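You operate a simulated robot arm through the tools that you are given. There is no shell and no other tool. Be economical: measure what you need, move in short steps, check, and stop when the job is done.

The job below is to be done with a simulated two-armed robot. You get a single attempt, and the scene is never put back.

TASK
Stand the 76 mm core from the drawer on the green mat, plug it and shut the drawer.

It is judged by the outcome, as a careful person would: the job done as asked, and still so three seconds after it is handed in. It fails if anything else is knocked over, pushed out of place, dropped, spilled or broken.

THE ROBOT
Two 7-joint arms with fingered hands on one trunk, on a base that drives. Base frame: it is fixed to the floor where the robot stands at the start and does not move with it; the origin is under the middle of the robot, x ahead of it, y to its left, z up. Lengths are in mm, angles in rad, forces in N, time in s.
The left shoulder is at the start at [70, 162, 1174], the right one opposite. With the tool pointing down near the work surface each hand reaches from about 100 to 760 mm from the robot's upright axis, wherever it stands, measured 20 degrees to its own side. Places, roughly: core drawer [800, 100, 700]; green mat [500, 500, 800]. Payload 4 kg a hand.
The TCP of each hand is the grasp point between the finger pads, 26 mm short of the fingertips. In the tool frame z runs along the fingers and y along their closing line. Largest opening 132 mm; the body of the gripper starts 73 mm behind the TCP. The gripper is a hand of 4 fingers: y runs from the thumb to the fingers, the wrist lies at [0, 0, -224] in the tool frame, and closing takes about 1.5 s.
Orientation is that of the tool frame in the base frame, as a unit quaternion [w, x, y, z]. With the fingers straight down and closing along the base's y, the tool's x points along the base's -x, its y along +y and its z along -z.

THE INTERFACE
- The arms move only by the tool jog_arm. It takes "left_targets", "right_targets" or both (then of equal length, played together; a hand with none holds still); each is a list of rows, each an object (a shift or turn left out is 0, a gripper value left out holds the last) with "linear": the shift along the base's x, y, z in units of 40 mm (1.0 is 40 mm), a list of three; "rotation": the turn, a rotation vector about the base's x, y, z in units of 8 degrees (1.0 is 8 degrees), a list of three. In form: [{"linear": [tx, ty, tz], "rotation": [ax, ay, az]}, ...]. A call has 1 to 20 rows; each row shifts and turns the commanded pose from where the row before left it. "left_jaw" and "right_jaw" are, for a hand that has rows, the closure, from 0 (fully open) to 1 (shut), set as the call begins (left out, the last holds). A call with a number of a shift or a turn outside -1 to 1 is refused whole. A row lasts 0.2 s, in which the tool goes at most 50 mm and 0.15 rad; a call with a longer step from one row to the next is refused whole, and so is a gripper value outside its range. Where a pose cannot be reached the arm comes as near as it can. A force on the tool above 40 N (or 10 N above the force at the start of the call, whichever is more), or a blocked arm, ends the call early, and 0.2 s more pass. The fingers move at their own pace (about 45 mm/s each) and stop on an object; they squeeze with about 22 N. The grip force told is the motor's: it shows also when the fingers shut on nothing. Time passes only in rows, and 0.2 s behind the last, so rows that do not move let the fingers close. It gives the time, the measured TCP pose, the force on the tool (base axes), the opening and the grip force at its end, in the units of the frame above (readings bear some noise), with the torque about the TCP (base axes, N m) and any sound that the robot's microphone picked up.
- Cameras (640 x 400 px; columns grow to the right, rows downward): "scene" is now at [127.4, 25.2, 1385.9]; the picture's right is [0.30, -0.95, 0.00], its down [-0.70, -0.22, -0.68] and it looks along [0.65, 0.20, -0.73] (base axes); focal length 221 px, centre (320, 200). "left" rides on the left gripper at [-73, 6, -94] in its tool frame; the picture's right is [-0.08, -1.00, 0.00], its down [0.79, -0.06, -0.62] and it looks along [0.61, -0.05, 0.79] (tool axes); focal length 230 px, centre (320, 200). "right" rides on the right gripper at [73, 6, -94] in its tool frame; the picture's right is [-0.08, 1.00, 0.00], its down [-0.78, -0.06, -0.62] and it looks along [-0.61, -0.05, 0.79] (tool axes); focal length 230 px, centre (320, 200). There is no depth. A picture from a camera that has moved, and an enlarged one, comes with that camera's place and axes in the base frame and with its lens.
- capture(camera): a new picture of that camera. No time passes.
- raise_lower(by): slides the trunk up (or, below 0, down) by that many mm; the arms and the scene camera ride with it, the base frame stays. It gives what a move gives, with no picture.
- base_move(legs): drives the robot by 1 to 6 legs, each [ahead, left, turn to the left] in mm, mm and rad, along the robot's own axes; the way and the turn of a leg run together, so that a leg with both is an arc; at most 1500 mm and 3.142 rad a leg. The arms and the cameras ride along, it lands a little off, and it stops where it bumps. It gives what a move gives.
- finger_targets(finger1, finger2, finger3, thumb_bend, hand): sets how far each is bent, from 0 (flat) to 100 (curled in); at 30 the hand is open as for a grip, at 70 the pads meet at the TCP. One left out holds its place. A second passes; each finger stops where it meets its share of the squeeze, and holds until it gets a number again. A gripper value or a shape takes the hand back. It gives what a move gives, with no picture; readings hold the bend of each and the force on the fingers (four entries, about 0 where the hand has none), thumb and palm.
- hand_shape(shape, hand): the hand has 4 fingers and takes this shape, open, in about a second: jaw (thumb against the fingers, like two jaws); tri (thumb and two fingers); tip (a fingertip pinch); poke (one finger out to press); point (the index stretched); flat (the hand flat); cup (the hand cupped); fist (a fist). The gripper value then closes the fingers along that shape, each until it touches; the sizes above hold for jaw. It gives what a move gives, with no picture.
- head_to(pan, tilt): turns the head with the scene camera to pan (to the left, within 1.501 rad either way) and tilt (down, from -0.506 to 1.204), counted from straight ahead of the robot. It gives what a move gives.
- close_up(camera, box): a new picture of the part [left, top, right, bottom] of that camera's present view, enlarged. No time passes.
- job_done(): hands the job in; it is judged then, once.

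Work in short steps. Places have to be worked out from the pictures, the camera data and where the tool is seen: move nearer, look again, correct. Check each grasp and each placing, and mend what went wrong. You have 120 turns and 108 pictures in all, those below and enlarged ones among them. Open the grippers and draw the arms clear of the work before you hand the job in, unless the task says otherwise; then end with one line.

The tools are called after "Call:" by a JSON object that holds its "name" and its "arguments". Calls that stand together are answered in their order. jog_arm: Moves the arms, as the interface text tells. Its arguments: {"type":"object","properties":{"left_targets":{"type":"array"},"left_jaw":{"type":"number"},"right_targets":{"type":"array"},"right_jaw":{"type":"number"}},"required":[]} The other tools are called the same way: raise_lower (by) slides the trunk up or down; hand_shape (shape, hand) gives the hand a shape; finger_targets (finger1, finger2, finger3, thumb_bend, hand) moves the fingers one by one; base_move (legs) drives the base; head_to (pan, tilt) turns the head that bears the scene camera; capture (camera) takes a picture; close_up (camera, box) takes an enlarged picture of a part of a camera's view; job_done () hands the job in.

At the start:

```text
time: 0.0
left_ee_pos: [492.5, 322.7, 1170.8]
left_tcp_rot: [0.0, 0.0, 1.0, 0.0]
left_contact_force: [-0.5, -0.6, -0.3]
left_wrist_torque: [0.0, -0.01, 0.01]
left_width: 131.8
left_finger_force: 0.1
left_shape: jaw
left_bend: [30.0, 30.0, 30.0, 30.0]
left_finger forces: [0.0, 0.0, 0.0, 0.1, 0.0, 0.0]
right_ee_pos: [476.9, -86.3, 1171.2]
right_tcp_rot: [0.0, 0.0, 1.0, 0.0]
right_contact_force: [-0.2, -0.6, -0.9]
right_wrist_torque: [-0.03, -0.03, 0.02]
right_width: 131.8
right_finger_force: 0.1
right_shape: jaw
right_bend: [30.0, 30.0, 30.0, 30.0]
right_finger forces: [0.0, 0.0, 0.1, 0.0, 0.0, 0.0]
trunk travel left (down, up): [-653.0, 287.0]
robot x, y, heading: [-2.6, -1.0, -0.0]
head pan, tilt: [0.305, 0.822]
```

scene: 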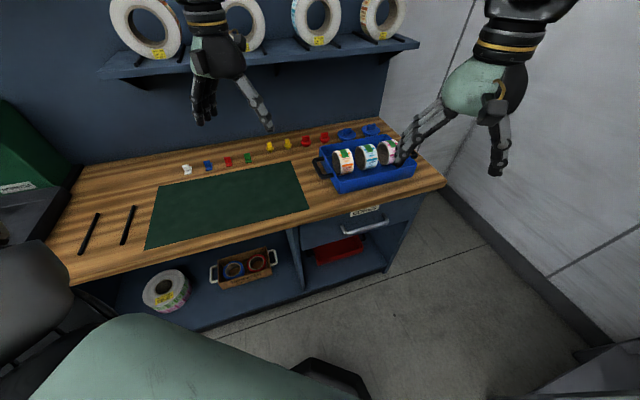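
right: 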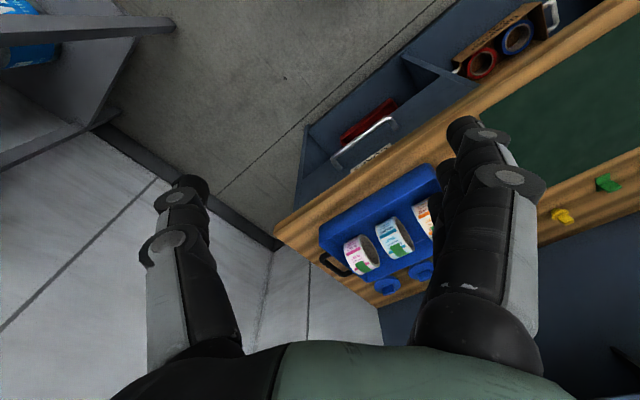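
left: 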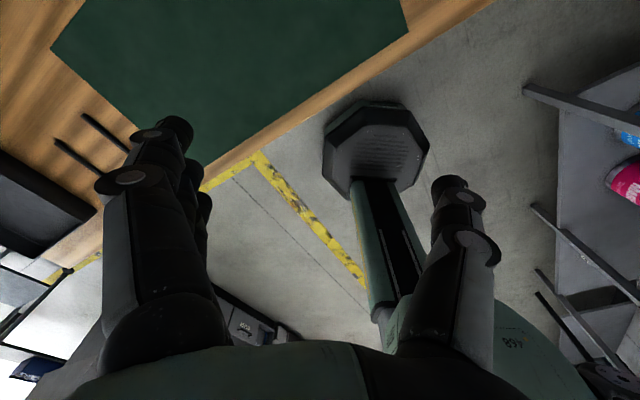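

The scene shows a bench with the mat, small coloured plugs along the back, a blue tray with label rolls, and a drawer with a handle under the bench. I take enlarged views of the plugs and of the drawer.

Call:
{"name": "close_up", "arguments": {"camera": "scene", "box": [170, 110, 410, 260]}}

Call:
{"name": "close_up", "arguments": {"camera": "scene", "box": [290, 180, 450, 280]}}

```text
2.67 times, centred on (290, 185) of scene
camera zoom: at [127.4, 25.2, 1385.9], right [0.3, -0.95, 0.0], down [-0.7, -0.22, -0.68], along [0.65, 0.2, -0.73], focal length 590 px, centre (400, 240)
```

zoom: 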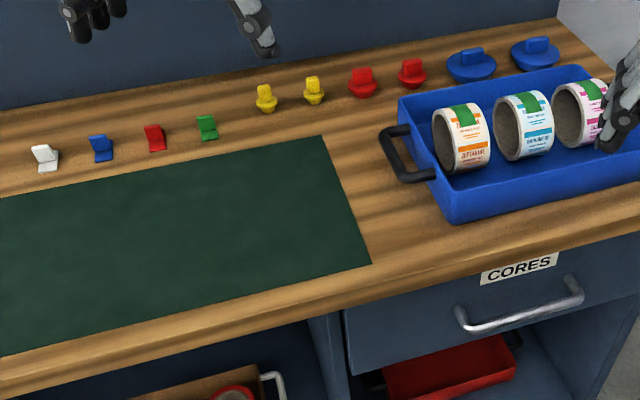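

```text
4.00 times, centred on (370, 230) of scene
camera zoom: at [127.4, 25.2, 1385.9], right [0.3, -0.95, 0.0], down [-0.7, -0.22, -0.68], along [0.65, 0.2, -0.73], focal length 885 px, centre (120, 80)
```

zoom: 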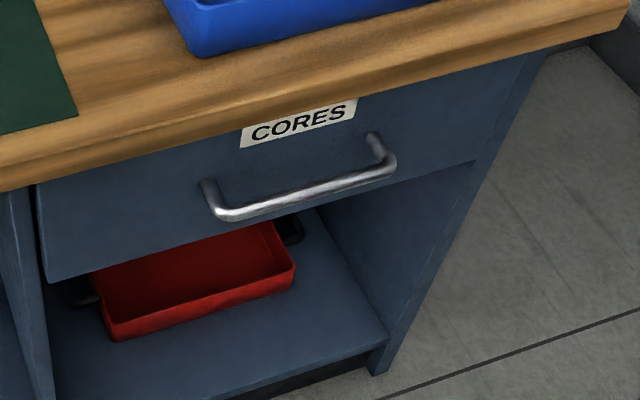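

The bench front appears turned about 35° to the left of the robot, with the drawer handle near [650, 10, 690] and the big blue plugs at its back right. I turn the robot to face the bench so that the drawer pulls straight towards it.

Call:
{"name": "base_move", "arguments": {"legs": [[0, 0, 0.61]]}}

Call:
{"name": "head_to", "arguments": {"pan": -0.4, "tilt": 0.8}}

Call:
{"name": "capture", "arguments": {"camera": "scene"}}

```text
time: 2.0
left_ee_pos: [226.1, 543.1, 1171.6]
left_tcp_rot: [0.001, -0.294, 0.956, 0.0]
left_contact_force: [-0.7, -0.5, 0.5]
left_wrist_torque: [-0.01, -0.01, 0.05]
left_width: 131.6
left_finger_force: 0.1
left_shape: jaw
left_bend: [30.0, 30.0, 30.0, 30.0]
left_finger forces: [0.0, 0.0, 0.1, 0.0, 0.0, 0.0]
right_ee_pos: [443.5, 196.8, 1171.5]
right_tcp_rot: [0.0, -0.294, 0.956, 0.0]
right_contact_force: [-0.3, 0.0, 0.0]
right_wrist_torque: [0.01, -0.01, 0.01]
right_width: 131.7
right_finger_force: 0.1
right_shape: jaw
right_bend: [30.0, 30.0, 30.0, 30.0]
right_finger forces: [0.0, 0.0, 0.1, 0.1, 0.1, 0.1]
trunk travel left (down, up): [-653.0, 287.0]
robot x, y, heading: [3.2, 0.1, 0.597]
head pan, tilt: [0.305, 0.822]
```

```text
time: 3.1
left_ee_pos: [225.2, 541.9, 1170.6]
left_tcp_rot: [0.0, -0.294, 0.956, 0.0]
left_contact_force: [-0.6, 0.7, 0.4]
left_wrist_torque: [0.02, -0.04, 0.0]
left_width: 131.8
left_finger_force: 0.1
left_shape: jaw
left_bend: [30.0, 30.0, 30.0, 30.0]
left_finger forces: [0.1, 0.0, 0.0, 0.0, 0.1, 0.1]
right_ee_pos: [443.0, 196.4, 1171.2]
right_tcp_rot: [0.0, -0.294, 0.956, 0.0]
right_contact_force: [-0.7, 0.4, -0.1]
right_wrist_torque: [0.0, -0.01, 0.02]
right_width: 131.7
right_finger_force: 0.1
right_shape: jaw
right_bend: [30.0, 30.0, 30.0, 30.0]
right_finger forces: [0.0, 0.0, 0.0, 0.0, 0.1, 0.0]
trunk travel left (down, up): [-653.0, 287.0]
robot x, y, heading: [-0.9, 3.4, 0.593]
head pan, tilt: [-0.4, 0.799]
```

```text
102 pictures are left
camera scene: at [121.9, 45.3, 1387.8], right [0.2, -0.98, 0.0], down [-0.7, -0.14, -0.7], along [0.68, 0.14, -0.72], focal length 221 px, centre (320, 200)
```

scene: 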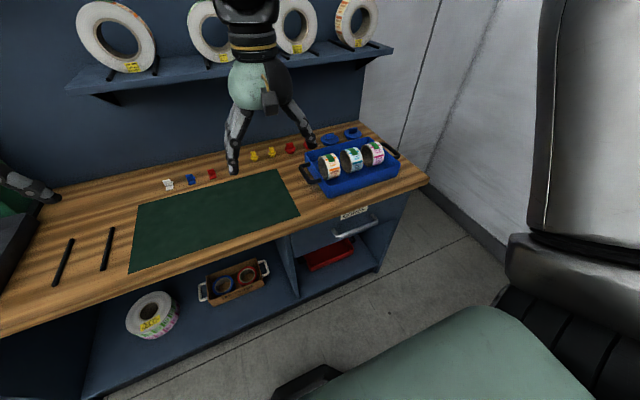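

The bench normal is at about 0.64 rad. In bench axes the handle sits at about X 535, Y −393 and the mat at X 616–885, Y −191–320. I shift the robot left a little and square it up, so the drawer can open beside it, then start lowering the trunk.

Call:
{"name": "base_move", "arguments": {"legs": [[0, 120, 0.047]]}}

Call:
{"name": "jog_arm", "arguments": {"left_targets": [{"linear": [-0.8, -0.6, 0]}, {"linear": [-0.8, -0.6, 0]}, {"linear": [-0.8, -0.6, 0]}, {"linear": [-0.8, -0.6, 0]}], "right_targets": [{"linear": [-0.4, -0.9, 0]}, {"linear": [-0.4, -0.9, 0]}, {"linear": [-0.4, -0.9, 0]}, {"linear": [-0.4, -0.9, 0]}]}}

Call:
{"name": "raise_lower", "arguments": {"by": -250}}

```text
time: 4.3
left_ee_pos: [131.0, 650.9, 1171.6]
left_tcp_rot: [0.0, -0.316, 0.949, 0.001]
left_contact_force: [0.5, 0.6, 0.5]
left_wrist_torque: [-0.01, 0.04, -0.06]
left_width: 131.9
left_finger_force: 0.1
left_shape: jaw
left_bend: [30.0, 30.0, 30.0, 30.0]
left_finger forces: [0.1, 0.0, 0.0, 0.0, 0.1, 0.0]
right_ee_pos: [363.8, 313.4, 1170.5]
right_tcp_rot: [0.0, -0.315, 0.949, 0.001]
right_contact_force: [-0.1, -0.3, 0.5]
right_wrist_torque: [0.04, 0.02, 0.01]
right_width: 131.8
right_finger_force: 0.1
right_shape: jaw
right_bend: [30.0, 30.0, 30.0, 30.0]
right_finger forces: [0.1, 0.0, 0.0, 0.0, 0.1, 0.1]
trunk travel left (down, up): [-653.0, 287.0]
robot x, y, heading: [-68.9, 96.9, 0.646]
head pan, tilt: [-0.4, 0.799]
```

```text
time: 5.3
left_ee_pos: [-2.2, 551.1, 1173.3]
left_tcp_rot: [0.002, -0.316, 0.949, 0.002]
left_contact_force: [0.2, -0.2, 0.0]
left_wrist_torque: [0.06, -0.01, 0.01]
left_width: 131.8
left_finger_force: 0.1
left_shape: jaw
left_bend: [30.0, 30.0, 30.0, 30.0]
left_finger forces: [0.1, 0.0, 0.0, 0.1, 0.1, 0.1]
right_ee_pos: [295.5, 164.2, 1170.4]
right_tcp_rot: [0.002, -0.315, 0.949, 0.001]
right_contact_force: [-0.8, -1.5, -0.4]
right_wrist_torque: [0.05, -0.02, -0.04]
right_width: 131.5
right_finger_force: 0.1
right_shape: jaw
right_bend: [30.0, 30.0, 30.0, 30.0]
right_finger forces: [0.0, 0.1, 0.1, 0.0, 0.0, 0.1]
trunk travel left (down, up): [-653.0, 287.0]
robot x, y, heading: [-71.2, 99.0, 0.645]
head pan, tilt: [-0.4, 0.799]
```

```text
time: 7.9
left_ee_pos: [0.4, 555.6, 921.2]
left_tcp_rot: [0.001, -0.316, 0.949, 0.0]
left_contact_force: [-1.2, 0.7, 0.6]
left_wrist_torque: [0.0, 0.0, -0.01]
left_width: 132.0
left_finger_force: 0.1
left_shape: jaw
left_bend: [30.0, 30.0, 30.0, 30.0]
left_finger forces: [0.0, 0.1, 0.1, 0.0, 0.0, 0.1]
right_ee_pos: [298.8, 169.3, 918.9]
right_tcp_rot: [0.0, -0.316, 0.949, 0.0]
right_contact_force: [-0.5, 0.7, -0.5]
right_wrist_torque: [0.01, 0.01, 0.01]
right_width: 132.1
right_finger_force: 0.1
right_shape: jaw
right_bend: [30.0, 30.0, 30.0, 30.0]
right_finger forces: [0.0, 0.1, 0.0, 0.1, 0.0, 0.0]
trunk travel left (down, up): [-403.0, 537.0]
robot x, y, heading: [-75.5, 98.2, 0.641]
head pan, tilt: [-0.4, 0.799]
```

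I now turn the right hand to point at the drawer with a vertical closing line, moving it toward the front of the handle at the same time.

Call:
{"name": "jog_arm", "arguments": {"right_targets": [{"linear": [0.46, -0.365, -0.25], "rotation": [0.808, -0.117, -0.577]}, {"linear": [0.46, -0.365, -0.25], "rotation": [0.808, -0.117, -0.577]}, {"linear": [0.46, -0.365, -0.25], "rotation": [0.808, -0.117, -0.577]}, {"linear": [0.46, -0.365, -0.25], "rotation": [0.808, -0.117, -0.577]}, {"linear": [0.46, -0.365, -0.25], "rotation": [0.808, -0.117, -0.577]}, {"linear": [0.46, -0.365, -0.25], "rotation": [0.808, -0.117, -0.577]}, {"linear": [0.46, -0.365, -0.25], "rotation": [0.808, -0.117, -0.577]}, {"linear": [0.46, -0.365, -0.25], "rotation": [0.808, -0.117, -0.577]}, {"linear": [0.46, -0.365, -0.25], "rotation": [0.808, -0.117, -0.577]}, {"linear": [0.46, -0.365, -0.25], "rotation": [0.808, -0.117, -0.577]}, {"linear": [0.46, -0.365, -0.25], "rotation": [0.808, -0.117, -0.577]}, {"linear": [0.46, -0.365, -0.25], "rotation": [0.808, -0.117, -0.577]}, {"linear": [0.46, -0.365, -0.25], "rotation": [0.808, -0.117, -0.577]}, {"linear": [0.46, -0.365, -0.25], "rotation": [0.808, -0.117, -0.577]}, {"linear": [0.46, -0.365, -0.25], "rotation": [0.808, -0.117, -0.577]}]}}

Call:
{"name": "capture", "arguments": {"camera": "scene"}}

Call:
{"name": "capture", "arguments": {"camera": "right"}}

```text
time: 11.1
left_ee_pos: [1.2, 554.9, 920.9]
left_tcp_rot: [0.001, -0.316, 0.949, 0.001]
left_contact_force: [1.3, -0.6, -0.1]
left_wrist_torque: [0.01, -0.01, 0.0]
left_width: 131.9
left_finger_force: 0.0
left_shape: jaw
left_bend: [30.0, 30.0, 30.0, 30.0]
left_finger forces: [0.0, 0.0, 0.0, 0.0, 0.1, 0.0]
right_ee_pos: [602.5, -14.3, 782.7]
right_tcp_rot: [0.316, 0.318, 0.632, 0.632]
right_contact_force: [0.1, -0.4, -0.3]
right_wrist_torque: [0.0, -0.02, 0.0]
right_width: 131.9
right_finger_force: 0.0
right_shape: jaw
right_bend: [30.0, 30.0, 30.0, 30.0]
right_finger forces: [0.0, 0.0, 0.1, 0.0, 0.1, 0.1]
right hand out of reach, approached as far as the arm can: row 5, 6, 7, 8
trunk travel left (down, up): [-403.0, 537.0]
robot x, y, heading: [-68.3, 99.4, 0.64]
head pan, tilt: [-0.4, 0.799]
```

```text
101 pictures are left
camera scene: at [50.2, 148.6, 1137.8], right [0.24, -0.97, 0.0], down [-0.7, -0.17, -0.7], along [0.68, 0.17, -0.72], focal length 221 px, centre (320, 200)
```

scene: 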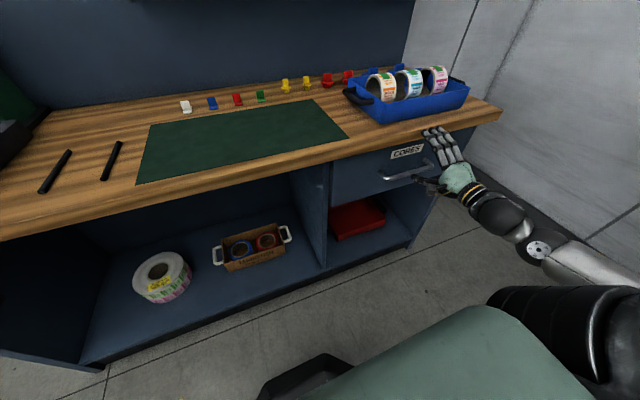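

```text
100 pictures are left
camera right: at [484.8, -11.4, 787.5], right [0.05, -0.06, 1.0], down [-0.03, -1.0, -0.06], along [1.0, -0.02, -0.05], focal length 230 px, centre (320, 200)
```

right: 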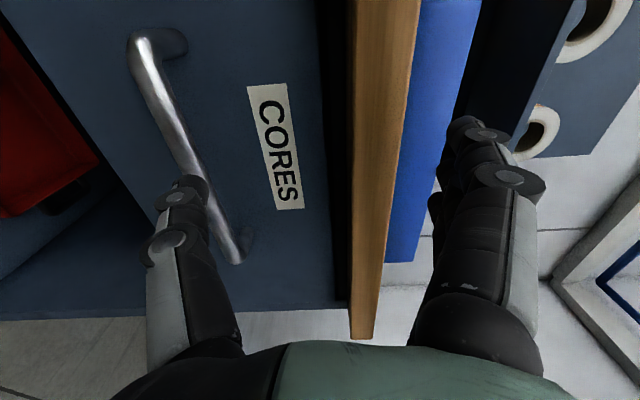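

The hand reached the pose with the fingers above and below. I enlarge the scene view around the handle to triangulate the bar.

Call:
{"name": "close_up", "arguments": {"camera": "scene", "box": [340, 120, 500, 220]}}

```text
4.00 times, centred on (420, 170) of scene
camera zoom: at [50.2, 148.6, 1137.8], right [0.24, -0.97, 0.0], down [-0.7, -0.17, -0.7], along [0.68, 0.17, -0.72], focal length 885 px, centre (-80, 320)
```

zoom: 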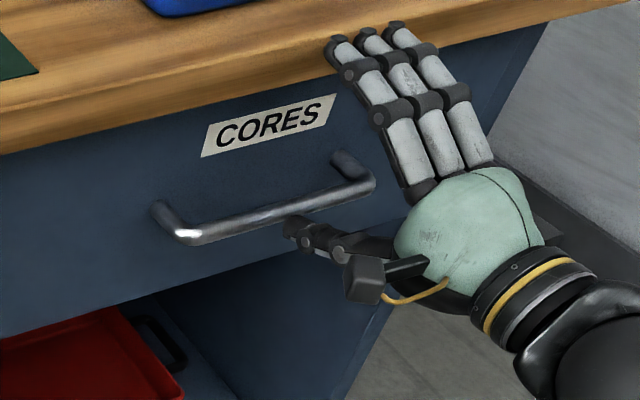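

Triangulation puts the bar at X≈530, z≈691, Y −489 to −304 in bench axes. The TCP is at X 474, Y −372, z 783, so I lower it to bar height and half close the hand.

Call:
{"name": "jog_arm", "arguments": {"right_targets": [{"linear": [0.1, -0.13, -0.767]}, {"linear": [0.1, -0.13, -0.767]}, {"linear": [0.1, -0.13, -0.767]}, {}, {}], "right_jaw": 0.5}}

Call:
{"name": "capture", "arguments": {"camera": "right"}}

```text
time: 12.3
left_ee_pos: [0.4, 556.5, 920.5]
left_tcp_rot: [0.001, -0.316, 0.949, 0.0]
left_contact_force: [0.0, 0.6, 0.0]
left_wrist_torque: [-0.01, 0.03, -0.02]
left_width: 132.0
left_finger_force: 0.0
left_shape: jaw
left_bend: [30.0, 30.0, 30.0, 30.0]
left_finger forces: [0.0, 0.0, 0.0, 0.1, 0.0, 0.0]
right_ee_pos: [615.4, -29.8, 689.6]
right_tcp_rot: [0.317, 0.318, 0.633, 0.631]
right_contact_force: [-0.3, 0.2, -0.4]
right_wrist_torque: [-0.01, 0.03, 0.01]
right_width: 66.8
right_finger_force: 0.0
right_shape: jaw
right_bend: [73.0, 73.0, 73.0, 70.0]
right_finger forces: [0.0, 0.0, 0.0, 0.0, 0.1, 0.1]
trunk travel left (down, up): [-403.0, 537.0]
robot x, y, heading: [-70.3, 94.7, 0.644]
head pan, tilt: [-0.4, 0.799]
```

```text
98 pictures are left
camera right: at [496.1, -27.7, 695.5], right [0.05, -0.06, 1.0], down [-0.02, -1.0, -0.06], along [1.0, -0.02, -0.05], focal length 230 px, centre (320, 200)
```

right: 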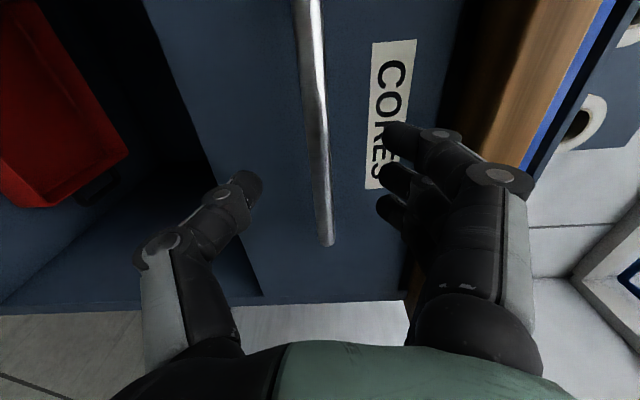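

The bar is centred between thumb and fingers. I advance 50 mm along the bench normal and close.

Call:
{"name": "jog_arm", "arguments": {"right_targets": [{"linear": [0.5, 0.375, 0]}, {"linear": [0.5, 0.375, 0]}, {}]}}

Call:
{"name": "jog_arm", "arguments": {"right_targets": [{}, {}, {}, {}, {}, {}], "right_jaw": 1.0}}

Call:
{"name": "capture", "arguments": {"camera": "right"}}

```text
time: 13.1
left_ee_pos: [1.2, 555.5, 920.2]
left_tcp_rot: [0.0, -0.316, 0.949, 0.001]
left_contact_force: [-1.2, 0.7, 0.2]
left_wrist_torque: [0.01, 0.0, -0.06]
left_width: 131.8
left_finger_force: 0.1
left_shape: jaw
left_bend: [30.0, 30.0, 30.0, 30.0]
left_finger forces: [0.0, 0.0, 0.1, 0.0, 0.0, 0.0]
right_ee_pos: [655.2, 1.0, 691.2]
right_tcp_rot: [0.318, 0.317, 0.632, 0.632]
right_contact_force: [0.4, 0.9, -0.5]
right_wrist_torque: [0.01, 0.0, -0.02]
right_width: 66.8
right_finger_force: 0.0
right_shape: jaw
right_bend: [73.0, 73.0, 73.0, 70.0]
right_finger forces: [0.1, 0.0, 0.0, 0.1, 0.0, 0.0]
trunk travel left (down, up): [-403.0, 537.0]
robot x, y, heading: [-70.0, 95.4, 0.644]
head pan, tilt: [-0.4, 0.799]
```

```text
time: 14.5
left_ee_pos: [0.7, 556.0, 920.2]
left_tcp_rot: [0.0, -0.316, 0.949, 0.0]
left_contact_force: [-0.8, -0.6, 0.3]
left_wrist_torque: [-0.01, -0.02, 0.01]
left_width: 131.6
left_finger_force: 0.1
left_shape: jaw
left_bend: [30.0, 30.0, 30.0, 30.0]
left_finger forces: [0.0, 0.0, 0.2, 0.0, 0.0, 0.0]
right_ee_pos: [655.8, 0.2, 690.3]
right_tcp_rot: [0.318, 0.316, 0.632, 0.632]
right_contact_force: [4.6, 2.3, 1.8]
right_wrist_torque: [0.02, -0.02, -0.05]
right_width: 0.1
right_finger_force: 21.6
right_shape: jaw
right_bend: [64.0, 62.0, 64.0, 71.0]
right_finger forces: [5.4, 0.0, 5.3, 0.1, 0.0, 0.0]
trunk travel left (down, up): [-403.0, 537.0]
robot x, y, heading: [-67.7, 99.7, 0.644]
head pan, tilt: [-0.4, 0.799]
```

```text
97 pictures are left
camera right: at [537.5, 3.3, 696.0], right [0.05, -0.06, 1.0], down [-0.02, -1.0, -0.06], along [1.0, -0.02, -0.05], focal length 230 px, centre (320, 200)
```

right: 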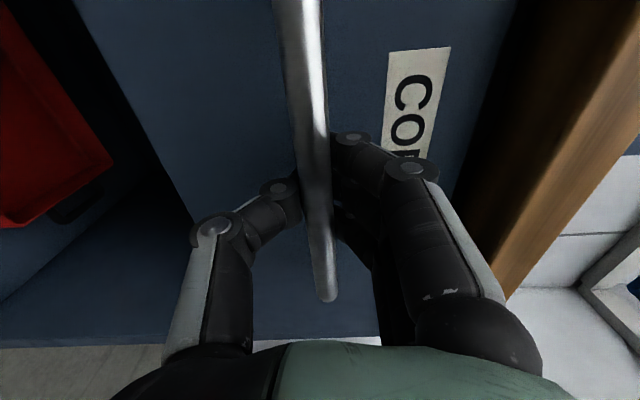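

The fingers appear wrapped on the bar. I pull straight back along the bench normal.

Call:
{"name": "jog_arm", "arguments": {"right_targets": [{"linear": [-0.4, -0.3, 0]}, {"linear": [-0.4, -0.3, 0]}, {"linear": [-0.4, -0.3, 0]}, {"linear": [-0.4, -0.3, 0]}, {"linear": [-0.4, -0.3, 0]}, {"linear": [-0.4, -0.3, 0]}, {"linear": [-0.4, -0.3, 0]}, {"linear": [-0.4, -0.3, 0]}, {"linear": [-0.4, -0.3, 0]}, {"linear": [-0.4, -0.3, 0]}]}}

Call:
{"name": "capture", "arguments": {"camera": "scene"}}

```text
time: 16.7
left_ee_pos: [0.8, 556.2, 920.9]
left_tcp_rot: [0.001, -0.315, 0.949, 0.0]
left_contact_force: [-0.5, 0.4, -0.7]
left_wrist_torque: [-0.04, -0.05, 0.01]
left_width: 131.7
left_finger_force: 0.0
left_shape: jaw
left_bend: [30.0, 30.0, 30.0, 30.0]
left_finger forces: [0.0, 0.1, 0.1, 0.1, 0.0, 0.1]
right_ee_pos: [496.5, -120.0, 690.5]
right_tcp_rot: [0.318, 0.317, 0.632, 0.632]
right_contact_force: [-0.6, 0.7, 1.3]
right_wrist_torque: [0.01, 0.02, 0.01]
right_width: 0.0
right_finger_force: 21.9
right_shape: jaw
right_bend: [68.0, 62.0, 67.0, 72.0]
right_finger forces: [1.6, 0.0, 1.7, 0.0, 2.6, 0.0]
trunk travel left (down, up): [-403.0, 537.0]
robot x, y, heading: [-72.1, 97.5, 0.646]
head pan, tilt: [-0.4, 0.799]
```

```text
96 pictures are left
camera scene: at [49.3, 148.4, 1137.8], right [0.24, -0.97, 0.0], down [-0.7, -0.17, -0.7], along [0.68, 0.17, -0.72], focal length 221 px, centre (320, 200)
```

scene: 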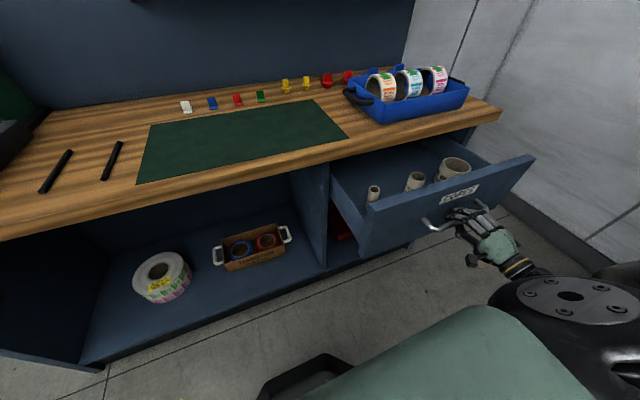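

The drawer is open about 200 mm and three cores of different size stand in it; the largest is on the right. I pull it out 80 mm further for clearance.

Call:
{"name": "jog_arm", "arguments": {"right_targets": [{"linear": [-0.4, -0.3, 0]}, {"linear": [-0.4, -0.3, 0]}, {"linear": [-0.4, -0.3, 0]}, {"linear": [-0.4, -0.3, 0]}, {}]}}

Call:
{"name": "close_up", "arguments": {"camera": "scene", "box": [320, 100, 560, 250]}}

```text
time: 17.9
left_ee_pos: [1.6, 555.2, 920.2]
left_tcp_rot: [-0.001, -0.315, 0.949, 0.001]
left_contact_force: [-0.2, -0.4, -0.7]
left_wrist_torque: [0.0, 0.02, -0.02]
left_width: 131.8
left_finger_force: 0.0
left_shape: jaw
left_bend: [30.0, 30.0, 30.0, 30.0]
left_finger forces: [0.0, 0.0, 0.0, 0.0, 0.0, 0.0]
right_ee_pos: [443.2, -165.7, 702.0]
right_tcp_rot: [0.315, 0.32, 0.635, 0.629]
right_contact_force: [-3.3, 2.8, -26.0]
right_wrist_torque: [0.24, -0.16, -0.06]
right_width: 0.1
right_finger_force: 22.3
right_shape: jaw
right_bend: [69.0, 62.0, 68.0, 71.0]
right_finger forces: [0.0, 0.0, 0.0, 0.0, 21.8, 0.0]
right hand out of reach, approached as far as the arm can: row 3, 4
trunk travel left (down, up): [-403.0, 537.0]
robot x, y, heading: [-70.0, 95.3, 0.642]
head pan, tilt: [-0.4, 0.799]
```

```text
2.67 times, centred on (440, 175) of scene
camera zoom: at [51.5, 147.9, 1137.4], right [0.24, -0.97, 0.0], down [-0.7, -0.17, -0.7], along [0.68, 0.17, -0.72], focal length 590 px, centre (0, 267)
```

zoom: 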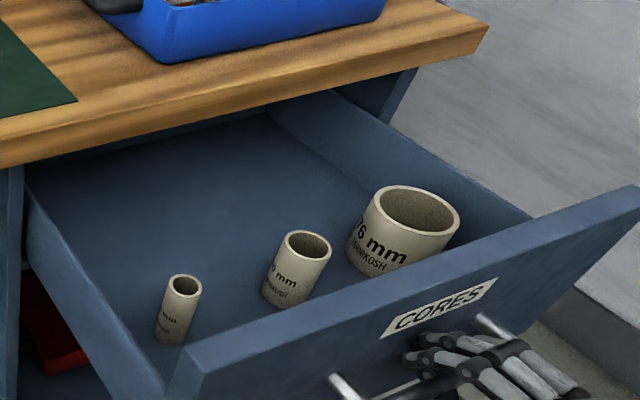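

The arm hit its reach limit, pushing up on the bar slightly. I ease forward 25 mm to get back in reach and then open the hand.

Call:
{"name": "jog_arm", "arguments": {"right_targets": [{"linear": [0.25, 0.19, 0]}, {"linear": [0.25, 0.19, 0]}, {}]}}

Call:
{"name": "jog_arm", "arguments": {"right_targets": [{}, {}, {}, {}, {}, {}, {}], "right_jaw": 0.0}}

Call:
{"name": "capture", "arguments": {"camera": "right"}}

```text
time: 18.7
left_ee_pos: [3.4, 554.4, 922.0]
left_tcp_rot: [0.0, -0.316, 0.949, 0.002]
left_contact_force: [-0.1, -0.2, 0.2]
left_wrist_torque: [-0.01, -0.02, 0.01]
left_width: 131.7
left_finger_force: 0.0
left_shape: jaw
left_bend: [30.0, 30.0, 30.0, 30.0]
left_finger forces: [0.0, 0.0, 0.1, 0.1, 0.0, 0.1]
right_ee_pos: [466.1, -151.0, 703.2]
right_tcp_rot: [0.315, 0.319, 0.634, 0.63]
right_contact_force: [-1.0, -2.5, -26.9]
right_wrist_torque: [0.17, -0.2, -0.06]
right_width: 0.0
right_finger_force: 22.1
right_shape: jaw
right_bend: [69.0, 63.0, 68.0, 71.0]
right_finger forces: [0.0, 0.1, 0.0, 0.0, 23.3, 0.0]
trunk travel left (down, up): [-403.0, 537.0]
robot x, y, heading: [-69.0, 97.5, 0.641]
head pan, tilt: [-0.4, 0.799]
```

```text
time: 20.3
left_ee_pos: [1.9, 556.1, 919.7]
left_tcp_rot: [0.0, -0.316, 0.949, 0.0]
left_contact_force: [0.3, -0.3, 0.6]
left_wrist_torque: [0.02, 0.01, 0.02]
left_width: 131.8
left_finger_force: 0.1
left_shape: jaw
left_bend: [30.0, 30.0, 30.0, 30.0]
left_finger forces: [0.1, 0.0, 0.0, 0.1, 0.0, 0.0]
right_ee_pos: [464.8, -148.4, 705.5]
right_tcp_rot: [0.317, 0.317, 0.633, 0.631]
right_contact_force: [-0.4, 1.0, -0.3]
right_wrist_torque: [-0.01, -0.01, 0.0]
right_width: 132.1
right_finger_force: 0.0
right_shape: jaw
right_bend: [30.0, 30.0, 30.0, 30.0]
right_finger forces: [0.0, 0.1, 0.1, 0.0, 0.0, 0.1]
trunk travel left (down, up): [-403.0, 537.0]
robot x, y, heading: [-72.1, 94.3, 0.648]
head pan, tilt: [-0.4, 0.799]
```

```text
94 pictures are left
camera right: at [345.5, -146.4, 711.2], right [0.05, -0.06, 1.0], down [-0.03, -1.0, -0.06], along [1.0, -0.02, -0.05], focal length 230 px, centre (320, 200)
```

right: 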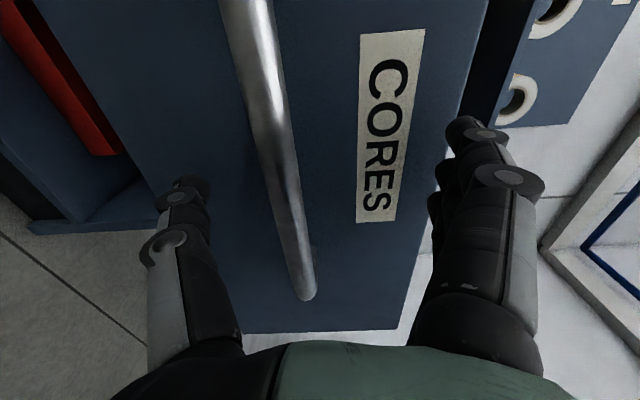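

The hand is open around the bar. Backing off is limited by reach, so I slide right past the bar's end, then back, watching the force.

Call:
{"name": "jog_arm", "arguments": {"right_targets": [{"linear": [0.5, -0.67, 0]}, {"linear": [0.5, -0.67, 0]}, {"linear": [0.5, -0.67, 0]}, {"linear": [0.5, -0.67, 0]}, {"linear": [-0.4, -0.3, 0]}, {"linear": [-0.4, -0.3, 0]}, {"linear": [-0.4, -0.3, 0]}]}}

Call:
{"name": "capture", "arguments": {"camera": "scene"}}

```text
time: 21.9
left_ee_pos: [0.3, 555.2, 920.7]
left_tcp_rot: [0.001, -0.316, 0.949, 0.001]
left_contact_force: [-0.7, -0.2, -0.9]
left_wrist_torque: [-0.02, 0.04, 0.0]
left_width: 131.9
left_finger_force: 0.1
left_shape: jaw
left_bend: [30.0, 30.0, 30.0, 30.0]
left_finger forces: [0.0, 0.0, 0.1, 0.1, 0.1, 0.0]
right_ee_pos: [495.8, -293.2, 706.6]
right_tcp_rot: [0.317, 0.316, 0.632, 0.632]
right_contact_force: [-1.1, 0.1, 0.9]
right_wrist_torque: [0.03, 0.01, 0.0]
right_width: 131.8
right_finger_force: 0.2
right_shape: jaw
right_bend: [30.0, 30.0, 30.0, 30.0]
right_finger forces: [0.0, 0.0, 0.1, 0.1, 0.0, 0.1]
trunk travel left (down, up): [-403.0, 537.0]
robot x, y, heading: [-69.5, 99.0, 0.639]
head pan, tilt: [-0.4, 0.799]
```

```text
93 pictures are left
camera scene: at [49.0, 148.6, 1137.9], right [0.24, -0.97, 0.0], down [-0.7, -0.17, -0.7], along [0.68, 0.17, -0.72], focal length 221 px, centre (320, 200)
```

scene: 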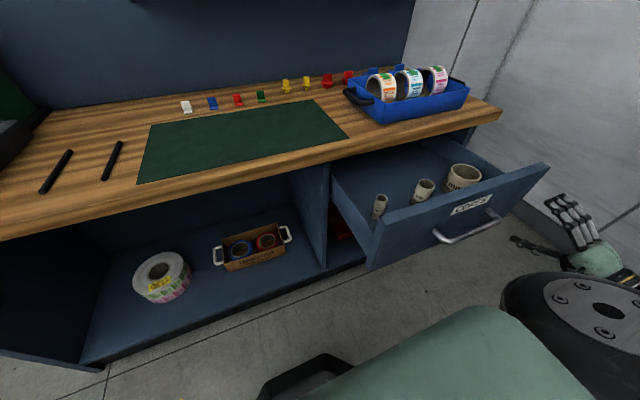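

The drawer is free and the hand clear. I raise the trunk 200 mm and turn the hand back to pointing down while moving it over the large core.

Call:
{"name": "raise_lower", "arguments": {"by": 200}}

Call:
{"name": "jog_arm", "arguments": {"right_targets": [{"linear": [0.247, 0.227, 0], "rotation": [-0.808, 0.117, 0.577]}, {"linear": [0.247, 0.227, 0], "rotation": [-0.808, 0.117, 0.577]}, {"linear": [0.247, 0.227, 0], "rotation": [-0.808, 0.117, 0.577]}, {"linear": [0.247, 0.227, 0], "rotation": [-0.808, 0.117, 0.577]}, {"linear": [0.247, 0.227, 0], "rotation": [-0.808, 0.117, 0.577]}, {"linear": [0.247, 0.227, 0], "rotation": [-0.808, 0.117, 0.577]}, {"linear": [0.247, 0.227, 0], "rotation": [-0.808, 0.117, 0.577]}, {"linear": [0.247, 0.227, 0], "rotation": [-0.808, 0.117, 0.577]}, {"linear": [0.247, 0.227, 0], "rotation": [-0.808, 0.117, 0.577]}, {"linear": [0.247, 0.227, 0], "rotation": [-0.808, 0.117, 0.577]}, {"linear": [0.247, 0.227, 0], "rotation": [-0.808, 0.117, 0.577]}, {"linear": [0.247, 0.227, 0], "rotation": [-0.808, 0.117, 0.577]}, {"linear": [0.247, 0.227, 0], "rotation": [-0.808, 0.117, 0.577]}, {"linear": [0.247, 0.227, 0], "rotation": [-0.808, 0.117, 0.577]}, {"linear": [0.247, 0.227, 0], "rotation": [-0.808, 0.117, 0.577]}]}}

Call:
{"name": "capture", "arguments": {"camera": "scene"}}

Call:
{"name": "capture", "arguments": {"camera": "right"}}

```text
time: 24.1
left_ee_pos: [0.1, 556.2, 1121.0]
left_tcp_rot: [-0.001, -0.316, 0.949, 0.0]
left_contact_force: [-0.4, 0.2, 0.1]
left_wrist_torque: [0.01, 0.02, -0.01]
left_width: 131.9
left_finger_force: 0.0
left_shape: jaw
left_bend: [30.0, 30.0, 30.0, 30.0]
left_finger forces: [0.0, 0.0, 0.1, 0.0, 0.1, 0.0]
right_ee_pos: [496.9, -291.5, 908.0]
right_tcp_rot: [0.318, 0.317, 0.631, 0.632]
right_contact_force: [0.1, 0.6, 0.0]
right_wrist_torque: [-0.02, 0.01, 0.0]
right_width: 131.9
right_finger_force: 0.1
right_shape: jaw
right_bend: [30.0, 30.0, 30.0, 30.0]
right_finger forces: [0.0, 0.0, 0.0, 0.0, 0.0, 0.0]
trunk travel left (down, up): [-603.0, 337.0]
robot x, y, heading: [-70.6, 98.3, 0.643]
head pan, tilt: [-0.4, 0.799]
```

```text
time: 27.3
left_ee_pos: [1.8, 556.8, 1119.8]
left_tcp_rot: [0.0, -0.316, 0.949, -0.001]
left_contact_force: [0.0, 0.3, 0.5]
left_wrist_torque: [-0.02, 0.03, 0.02]
left_width: 131.8
left_finger_force: 0.0
left_shape: jaw
left_bend: [30.0, 30.0, 30.0, 30.0]
left_finger forces: [0.0, 0.1, 0.1, 0.1, 0.1, 0.1]
right_ee_pos: [643.7, -154.6, 907.9]
right_tcp_rot: [-0.002, -0.316, 0.949, -0.002]
right_contact_force: [-0.2, 0.3, 0.9]
right_wrist_torque: [-0.03, 0.01, 0.0]
right_width: 131.9
right_finger_force: 0.1
right_shape: jaw
right_bend: [30.0, 30.0, 30.0, 30.0]
right_finger forces: [0.0, 0.0, 0.0, 0.0, 0.0, 0.0]
trunk travel left (down, up): [-603.0, 337.0]
robot x, y, heading: [-71.2, 99.6, 0.641]
head pan, tilt: [-0.4, 0.799]
```

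```text
92 pictures are left
camera scene: at [50.5, 150.5, 1337.6], right [0.24, -0.97, 0.0], down [-0.7, -0.17, -0.7], along [0.68, 0.17, -0.72], focal length 221 px, centre (320, 200)
```

scene: 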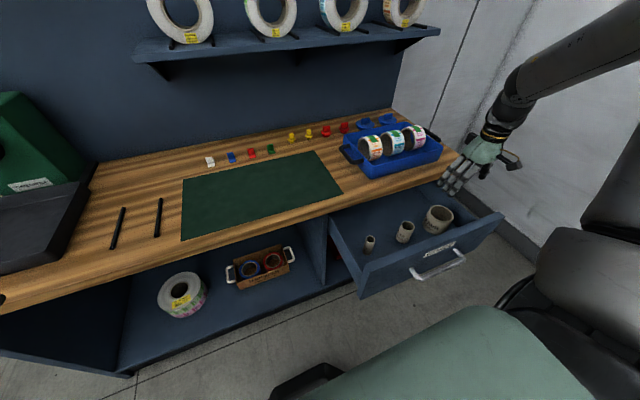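

```text
91 pictures are left
camera right: at [582.8, -193.8, 1000.7], right [-0.54, 0.84, 0.0], down [0.67, 0.42, 0.61], along [0.52, 0.33, -0.79], focal length 230 px, centre (320, 200)
```

right: 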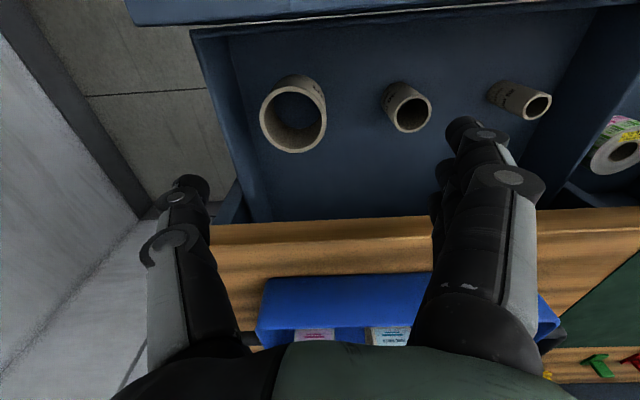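

The core's rim is well seen in the hand camera. I enlarge both views to pin down its centre and height.

Call:
{"name": "close_up", "arguments": {"camera": "scene", "box": [350, 170, 510, 270]}}

Call:
{"name": "close_up", "arguments": {"camera": "right", "box": [200, 20, 440, 170]}}

```text
4.00 times, centred on (430, 220) of scene
camera zoom: at [50.5, 150.5, 1337.6], right [0.24, -0.97, 0.0], down [-0.7, -0.17, -0.7], along [0.68, 0.17, -0.72], focal length 885 px, centre (-120, 120)
```

zoom: 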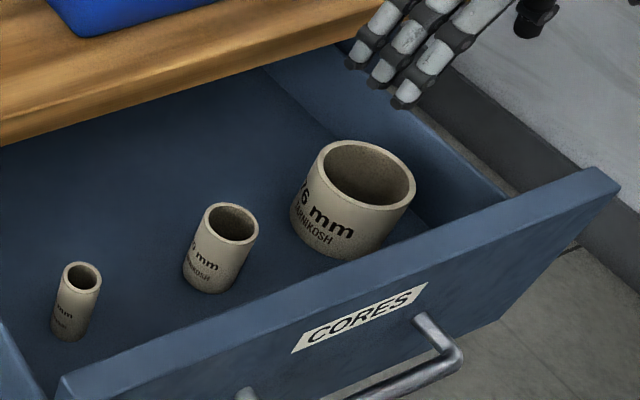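

```text
2.67 times, centred on (320, 95) of right
camera zoom: at [582.8, -193.8, 1000.7], right [-0.54, 0.84, 0.0], down [0.67, 0.42, 0.61], along [0.52, 0.33, -0.79], focal length 614 px, centre (320, 480)
```

zoom: 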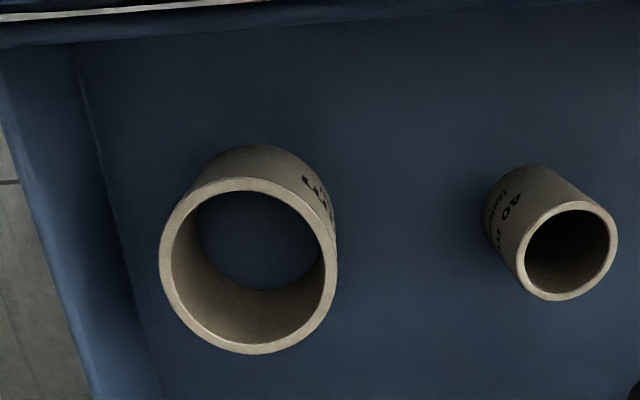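

Both views agree on the core's rim centre at about X 447, Y −544, z 706 with an 84 mm outer diameter. I move the hand above it and descend to z 770, with the opening slightly reduced.

Call:
{"name": "jog_arm", "arguments": {"right_targets": [{"linear": [0.5, -0.17, 0]}, {"linear": [0.5, -0.17, 0]}, {"linear": [0, 0, -0.86]}, {"linear": [0, 0, -0.86]}, {"linear": [0, 0, -0.86]}, {"linear": [0, 0, -0.86]}], "right_jaw": 0.08}}

Call:
{"name": "capture", "arguments": {"camera": "scene"}}

Call:
{"name": "capture", "arguments": {"camera": "right"}}

```text
time: 28.7
left_ee_pos: [2.1, 556.2, 1120.4]
left_tcp_rot: [0.0, -0.316, 0.949, 0.001]
left_contact_force: [-0.2, -0.4, -0.6]
left_wrist_torque: [0.03, 0.01, 0.01]
left_width: 131.5
left_finger_force: 0.1
left_shape: jaw
left_bend: [30.0, 30.0, 30.0, 30.0]
left_finger forces: [0.1, 0.0, 0.0, 0.0, 0.1, 0.0]
right_ee_pos: [687.3, -171.7, 768.9]
right_tcp_rot: [0.0, -0.315, 0.949, 0.0]
right_contact_force: [0.3, -0.4, -0.2]
right_wrist_torque: [0.01, 0.02, 0.02]
right_width: 121.7
right_finger_force: 0.0
right_shape: jaw
right_bend: [45.0, 45.0, 45.0, 41.0]
right_finger forces: [0.0, 0.0, 0.0, 0.0, 0.0, 0.0]
trunk travel left (down, up): [-603.0, 337.0]
robot x, y, heading: [-69.5, 100.2, 0.648]
head pan, tilt: [-0.4, 0.799]
```

```text
88 pictures are left
camera scene: at [51.1, 148.1, 1337.8], right [0.24, -0.97, 0.0], down [-0.7, -0.17, -0.7], along [0.68, 0.17, -0.72], focal length 221 px, centre (320, 200)
```

scene: 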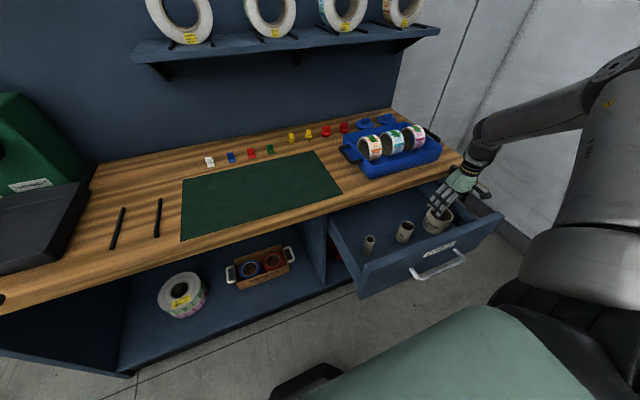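

```text
87 pictures are left
camera right: at [625.8, -211.3, 861.9], right [-0.53, 0.85, 0.0], down [0.67, 0.42, 0.62], along [0.52, 0.33, -0.79], focal length 230 px, centre (320, 200)
```

right: 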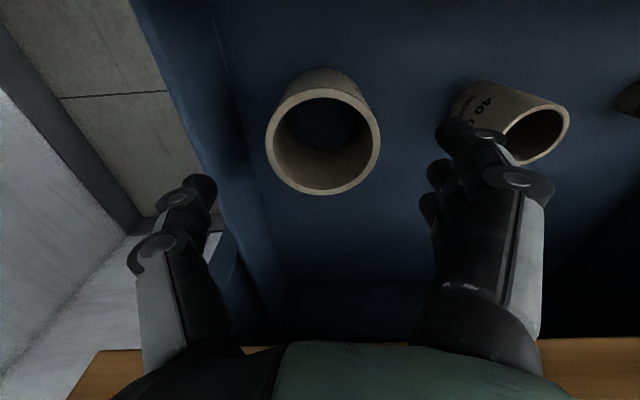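

The core rim is at about X 441, Y −547, z 703, nearly under the TCP. I narrow the opening a bit, correct by 6 mm and descend around it.

Call:
{"name": "jog_arm", "arguments": {"right_targets": [{"linear": [-0.14, -0.06, 0]}, {}, {}, {"linear": [0, 0, -0.6]}, {"linear": [0, 0, -0.6]}, {"linear": [0, 0, -0.6]}, {"linear": [0, 0, -0.6]}], "right_jaw": 0.16}}

Call:
{"name": "capture", "arguments": {"camera": "right"}}

Call:
{"name": "close_up", "arguments": {"camera": "scene", "box": [350, 150, 510, 250]}}

```text
time: 30.3
left_ee_pos: [1.6, 555.5, 1120.4]
left_tcp_rot: [0.0, -0.316, 0.949, -0.001]
left_contact_force: [0.2, -0.2, 0.1]
left_wrist_torque: [-0.02, 0.01, -0.02]
left_width: 132.0
left_finger_force: 0.1
left_shape: jaw
left_bend: [30.0, 30.0, 30.0, 30.0]
left_finger forces: [0.0, 0.0, 0.1, 0.1, 0.1, 0.0]
right_ee_pos: [679.6, -174.0, 673.9]
right_tcp_rot: [0.0, -0.315, 0.949, 0.0]
right_contact_force: [-0.6, 0.4, -0.4]
right_wrist_torque: [-0.02, 0.02, 0.02]
right_width: 111.4
right_finger_force: 0.1
right_shape: jaw
right_bend: [55.0, 55.0, 55.0, 51.0]
right_finger forces: [0.0, 0.0, 0.0, 0.0, 0.1, 0.0]
trunk travel left (down, up): [-603.0, 337.0]
robot x, y, heading: [-71.2, 97.2, 0.639]
head pan, tilt: [-0.4, 0.799]
```

```text
86 pictures are left
camera right: at [617.4, -213.2, 767.3], right [-0.53, 0.85, 0.0], down [0.67, 0.42, 0.62], along [0.52, 0.33, -0.79], focal length 230 px, centre (320, 200)
```

right: 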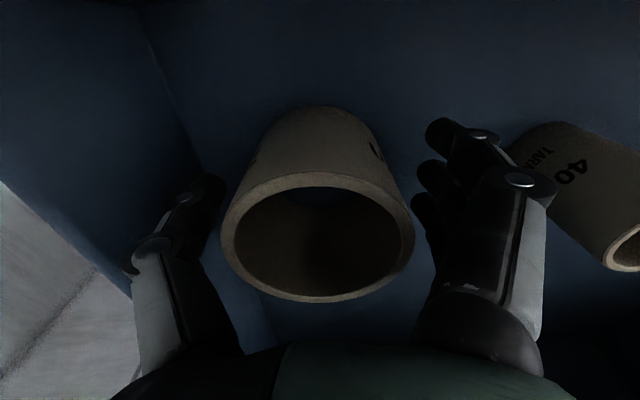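

```text
4.00 times, centred on (430, 200) of scene
camera zoom: at [50.5, 148.9, 1337.7], right [0.24, -0.97, 0.0], down [-0.7, -0.17, -0.7], along [0.68, 0.17, -0.72], focal length 885 px, centre (-120, 200)
```

zoom: 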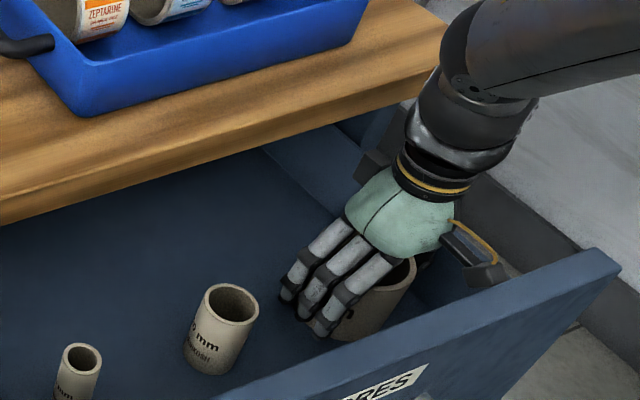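

The core is centred between thumb and fingers with the rim about 25 mm above the TCP. I close the hand.

Call:
{"name": "jog_arm", "arguments": {"right_targets": [{}, {}, {}, {}, {}, {}, {}], "right_jaw": 1.0}}

Call:
{"name": "capture", "arguments": {"camera": "right"}}

```text
time: 31.9
left_ee_pos: [0.7, 555.4, 1121.3]
left_tcp_rot: [0.0, -0.316, 0.949, 0.0]
left_contact_force: [0.0, 0.2, -0.9]
left_wrist_torque: [0.02, 0.03, -0.03]
left_width: 131.8
left_finger_force: 0.0
left_shape: jaw
left_bend: [30.0, 30.0, 30.0, 30.0]
left_finger forces: [0.0, 0.0, 0.1, 0.1, 0.0, 0.1]
right_ee_pos: [679.6, -174.3, 674.7]
right_tcp_rot: [0.0, -0.315, 0.949, -0.001]
right_contact_force: [1.4, 0.6, -0.8]
right_wrist_torque: [-0.02, 0.1, -0.01]
right_width: 76.6
right_finger_force: 22.1
right_shape: jaw
right_bend: [73.0, 71.0, 71.0, 70.0]
right_finger forces: [6.0, 6.5, 6.4, 0.0, 19.5, 0.1]
trunk travel left (down, up): [-603.0, 337.0]
robot x, y, heading: [-69.5, 97.8, 0.643]
head pan, tilt: [-0.4, 0.799]
```

```text
84 pictures are left
camera right: at [617.0, -213.2, 767.8], right [-0.53, 0.84, 0.0], down [0.67, 0.42, 0.62], along [0.52, 0.33, -0.79], focal length 230 px, centre (320, 200)
```

right: 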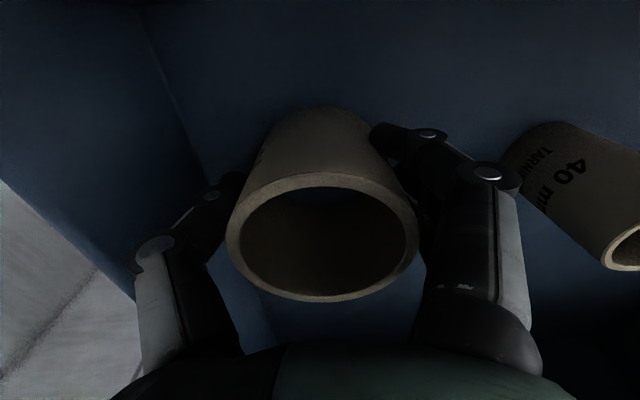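

Thumb and three fingers all bear on the core. I lift it straight up.

Call:
{"name": "jog_arm", "arguments": {"right_targets": [{"linear": [0, 0, 0.5]}, {"linear": [0, 0, 0.85]}, {"linear": [0, 0, 0.85]}, {"linear": [0, 0, 0.85]}, {"linear": [0, 0, 0.85]}, {"linear": [0, 0, 0.85]}, {"linear": [0, 0, 0.85]}, {"linear": [0, 0, 0.85]}]}}

Call:
{"name": "capture", "arguments": {"camera": "scene"}}

Call:
{"name": "capture", "arguments": {"camera": "right"}}

```text
time: 33.7
left_ee_pos: [-0.4, 556.3, 1120.7]
left_tcp_rot: [-0.001, -0.316, 0.949, 0.0]
left_contact_force: [-0.7, -0.3, 0.0]
left_wrist_torque: [-0.01, 0.0, 0.03]
left_width: 131.8
left_finger_force: 0.1
left_shape: jaw
left_bend: [30.0, 30.0, 30.0, 30.0]
left_finger forces: [0.1, 0.1, 0.0, 0.0, 0.0, 0.0]
right_ee_pos: [681.3, -173.8, 931.5]
right_tcp_rot: [0.001, -0.314, 0.949, 0.0]
right_contact_force: [-0.1, -0.3, -1.4]
right_wrist_torque: [-0.02, 0.01, -0.01]
right_width: 76.3
right_finger_force: 21.9
right_shape: jaw
right_bend: [73.0, 71.0, 71.0, 70.0]
right_finger forces: [6.1, 6.6, 6.6, 0.0, 19.5, 0.0]
trunk travel left (down, up): [-603.0, 337.0]
robot x, y, heading: [-69.6, 97.2, 0.64]
head pan, tilt: [-0.4, 0.799]
```

```text
83 pictures are left
camera scene: at [48.9, 149.2, 1337.8], right [0.24, -0.97, 0.0], down [-0.7, -0.17, -0.7], along [0.68, 0.17, -0.72], focal length 221 px, centre (320, 200)
```

scene: 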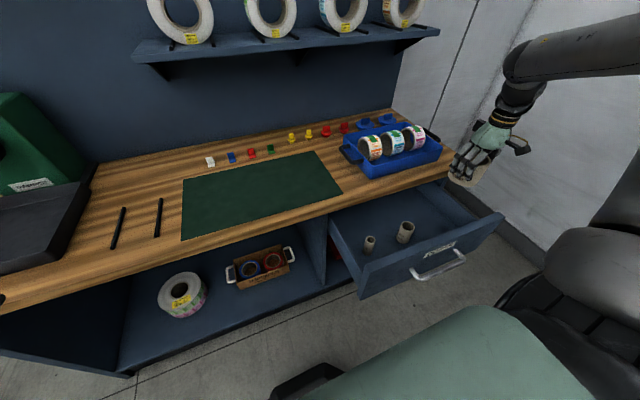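

```text
82 pictures are left
camera right: at [618.7, -212.6, 1023.4], right [-0.53, 0.85, 0.0], down [0.67, 0.42, 0.62], along [0.52, 0.33, -0.79], focal length 230 px, centre (320, 200)
```

right: 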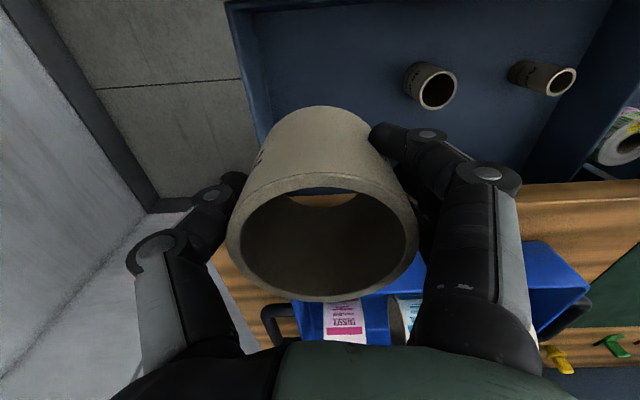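

The core is held securely. I carry it left in front of the bench and then in over the mat's near part.

Call:
{"name": "jog_arm", "arguments": {"right_targets": [{"linear": [-0.574, 0.768, 0.1]}, {"linear": [-0.574, 0.768, 0.1]}, {"linear": [-0.574, 0.768, 0.1]}, {"linear": [-0.574, 0.768, 0.1]}, {"linear": [-0.574, 0.768, 0.1]}, {"linear": [-0.574, 0.768, 0]}, {"linear": [-0.574, 0.768, 0]}, {"linear": [-0.574, 0.768, 0]}, {"linear": [-0.574, 0.768, 0]}, {"linear": [-0.574, 0.768, 0]}, {"linear": [-0.574, 0.768, 0]}, {"linear": [-0.574, 0.768, 0]}, {"linear": [0.834, 0.624, 0]}, {"linear": [0.834, 0.624, 0]}, {"linear": [0.834, 0.624, 0]}, {"linear": [0.834, 0.624, 0]}, {"linear": [0.834, 0.624, 0]}, {"linear": [0.834, 0.624, 0]}]}}

Call:
{"name": "capture", "arguments": {"camera": "scene"}}

Call:
{"name": "capture", "arguments": {"camera": "right"}}

```text
time: 37.5
left_ee_pos: [1.9, 556.0, 1119.4]
left_tcp_rot: [0.0, -0.316, 0.949, -0.001]
left_contact_force: [-0.2, -0.1, 0.6]
left_wrist_torque: [0.01, 0.01, 0.02]
left_width: 132.1
left_finger_force: 0.1
left_shape: jaw
left_bend: [30.0, 30.0, 30.0, 30.0]
left_finger forces: [0.0, 0.1, 0.0, 0.1, 0.0, 0.1]
right_ee_pos: [566.2, 254.2, 928.7]
right_tcp_rot: [0.001, -0.316, 0.949, 0.002]
right_contact_force: [0.5, -0.7, -0.8]
right_wrist_torque: [-0.04, 0.04, 0.03]
right_width: 76.3
right_finger_force: 21.9
right_shape: jaw
right_bend: [73.0, 71.0, 71.0, 70.0]
right_finger forces: [5.9, 6.6, 6.7, 0.1, 19.4, 0.0]
right hand out of reach, approached as far as the arm can: row 15, 16, 17, 18
trunk travel left (down, up): [-603.0, 337.0]
robot x, y, heading: [-71.6, 95.5, 0.643]
head pan, tilt: [-0.4, 0.799]
```

```text
81 pictures are left
camera scene: at [50.2, 148.6, 1337.8], right [0.24, -0.97, 0.0], down [-0.7, -0.17, -0.7], along [0.68, 0.17, -0.72], focal length 221 px, centre (320, 200)
```

scene: 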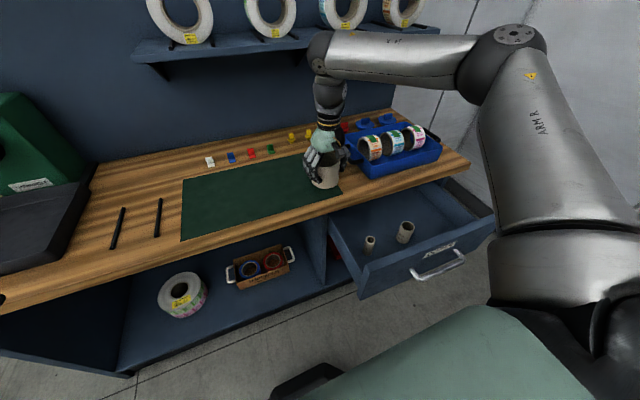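

```text
80 pictures are left
camera right: at [504.3, 213.3, 1021.1], right [-0.54, 0.84, 0.0], down [0.66, 0.42, 0.62], along [0.52, 0.33, -0.78], focal length 230 px, centre (320, 200)
```

right: 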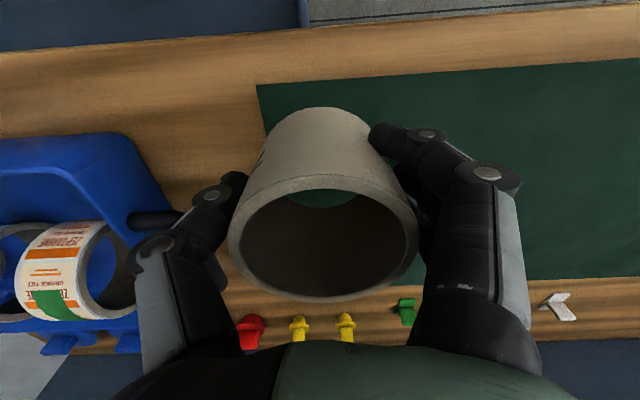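

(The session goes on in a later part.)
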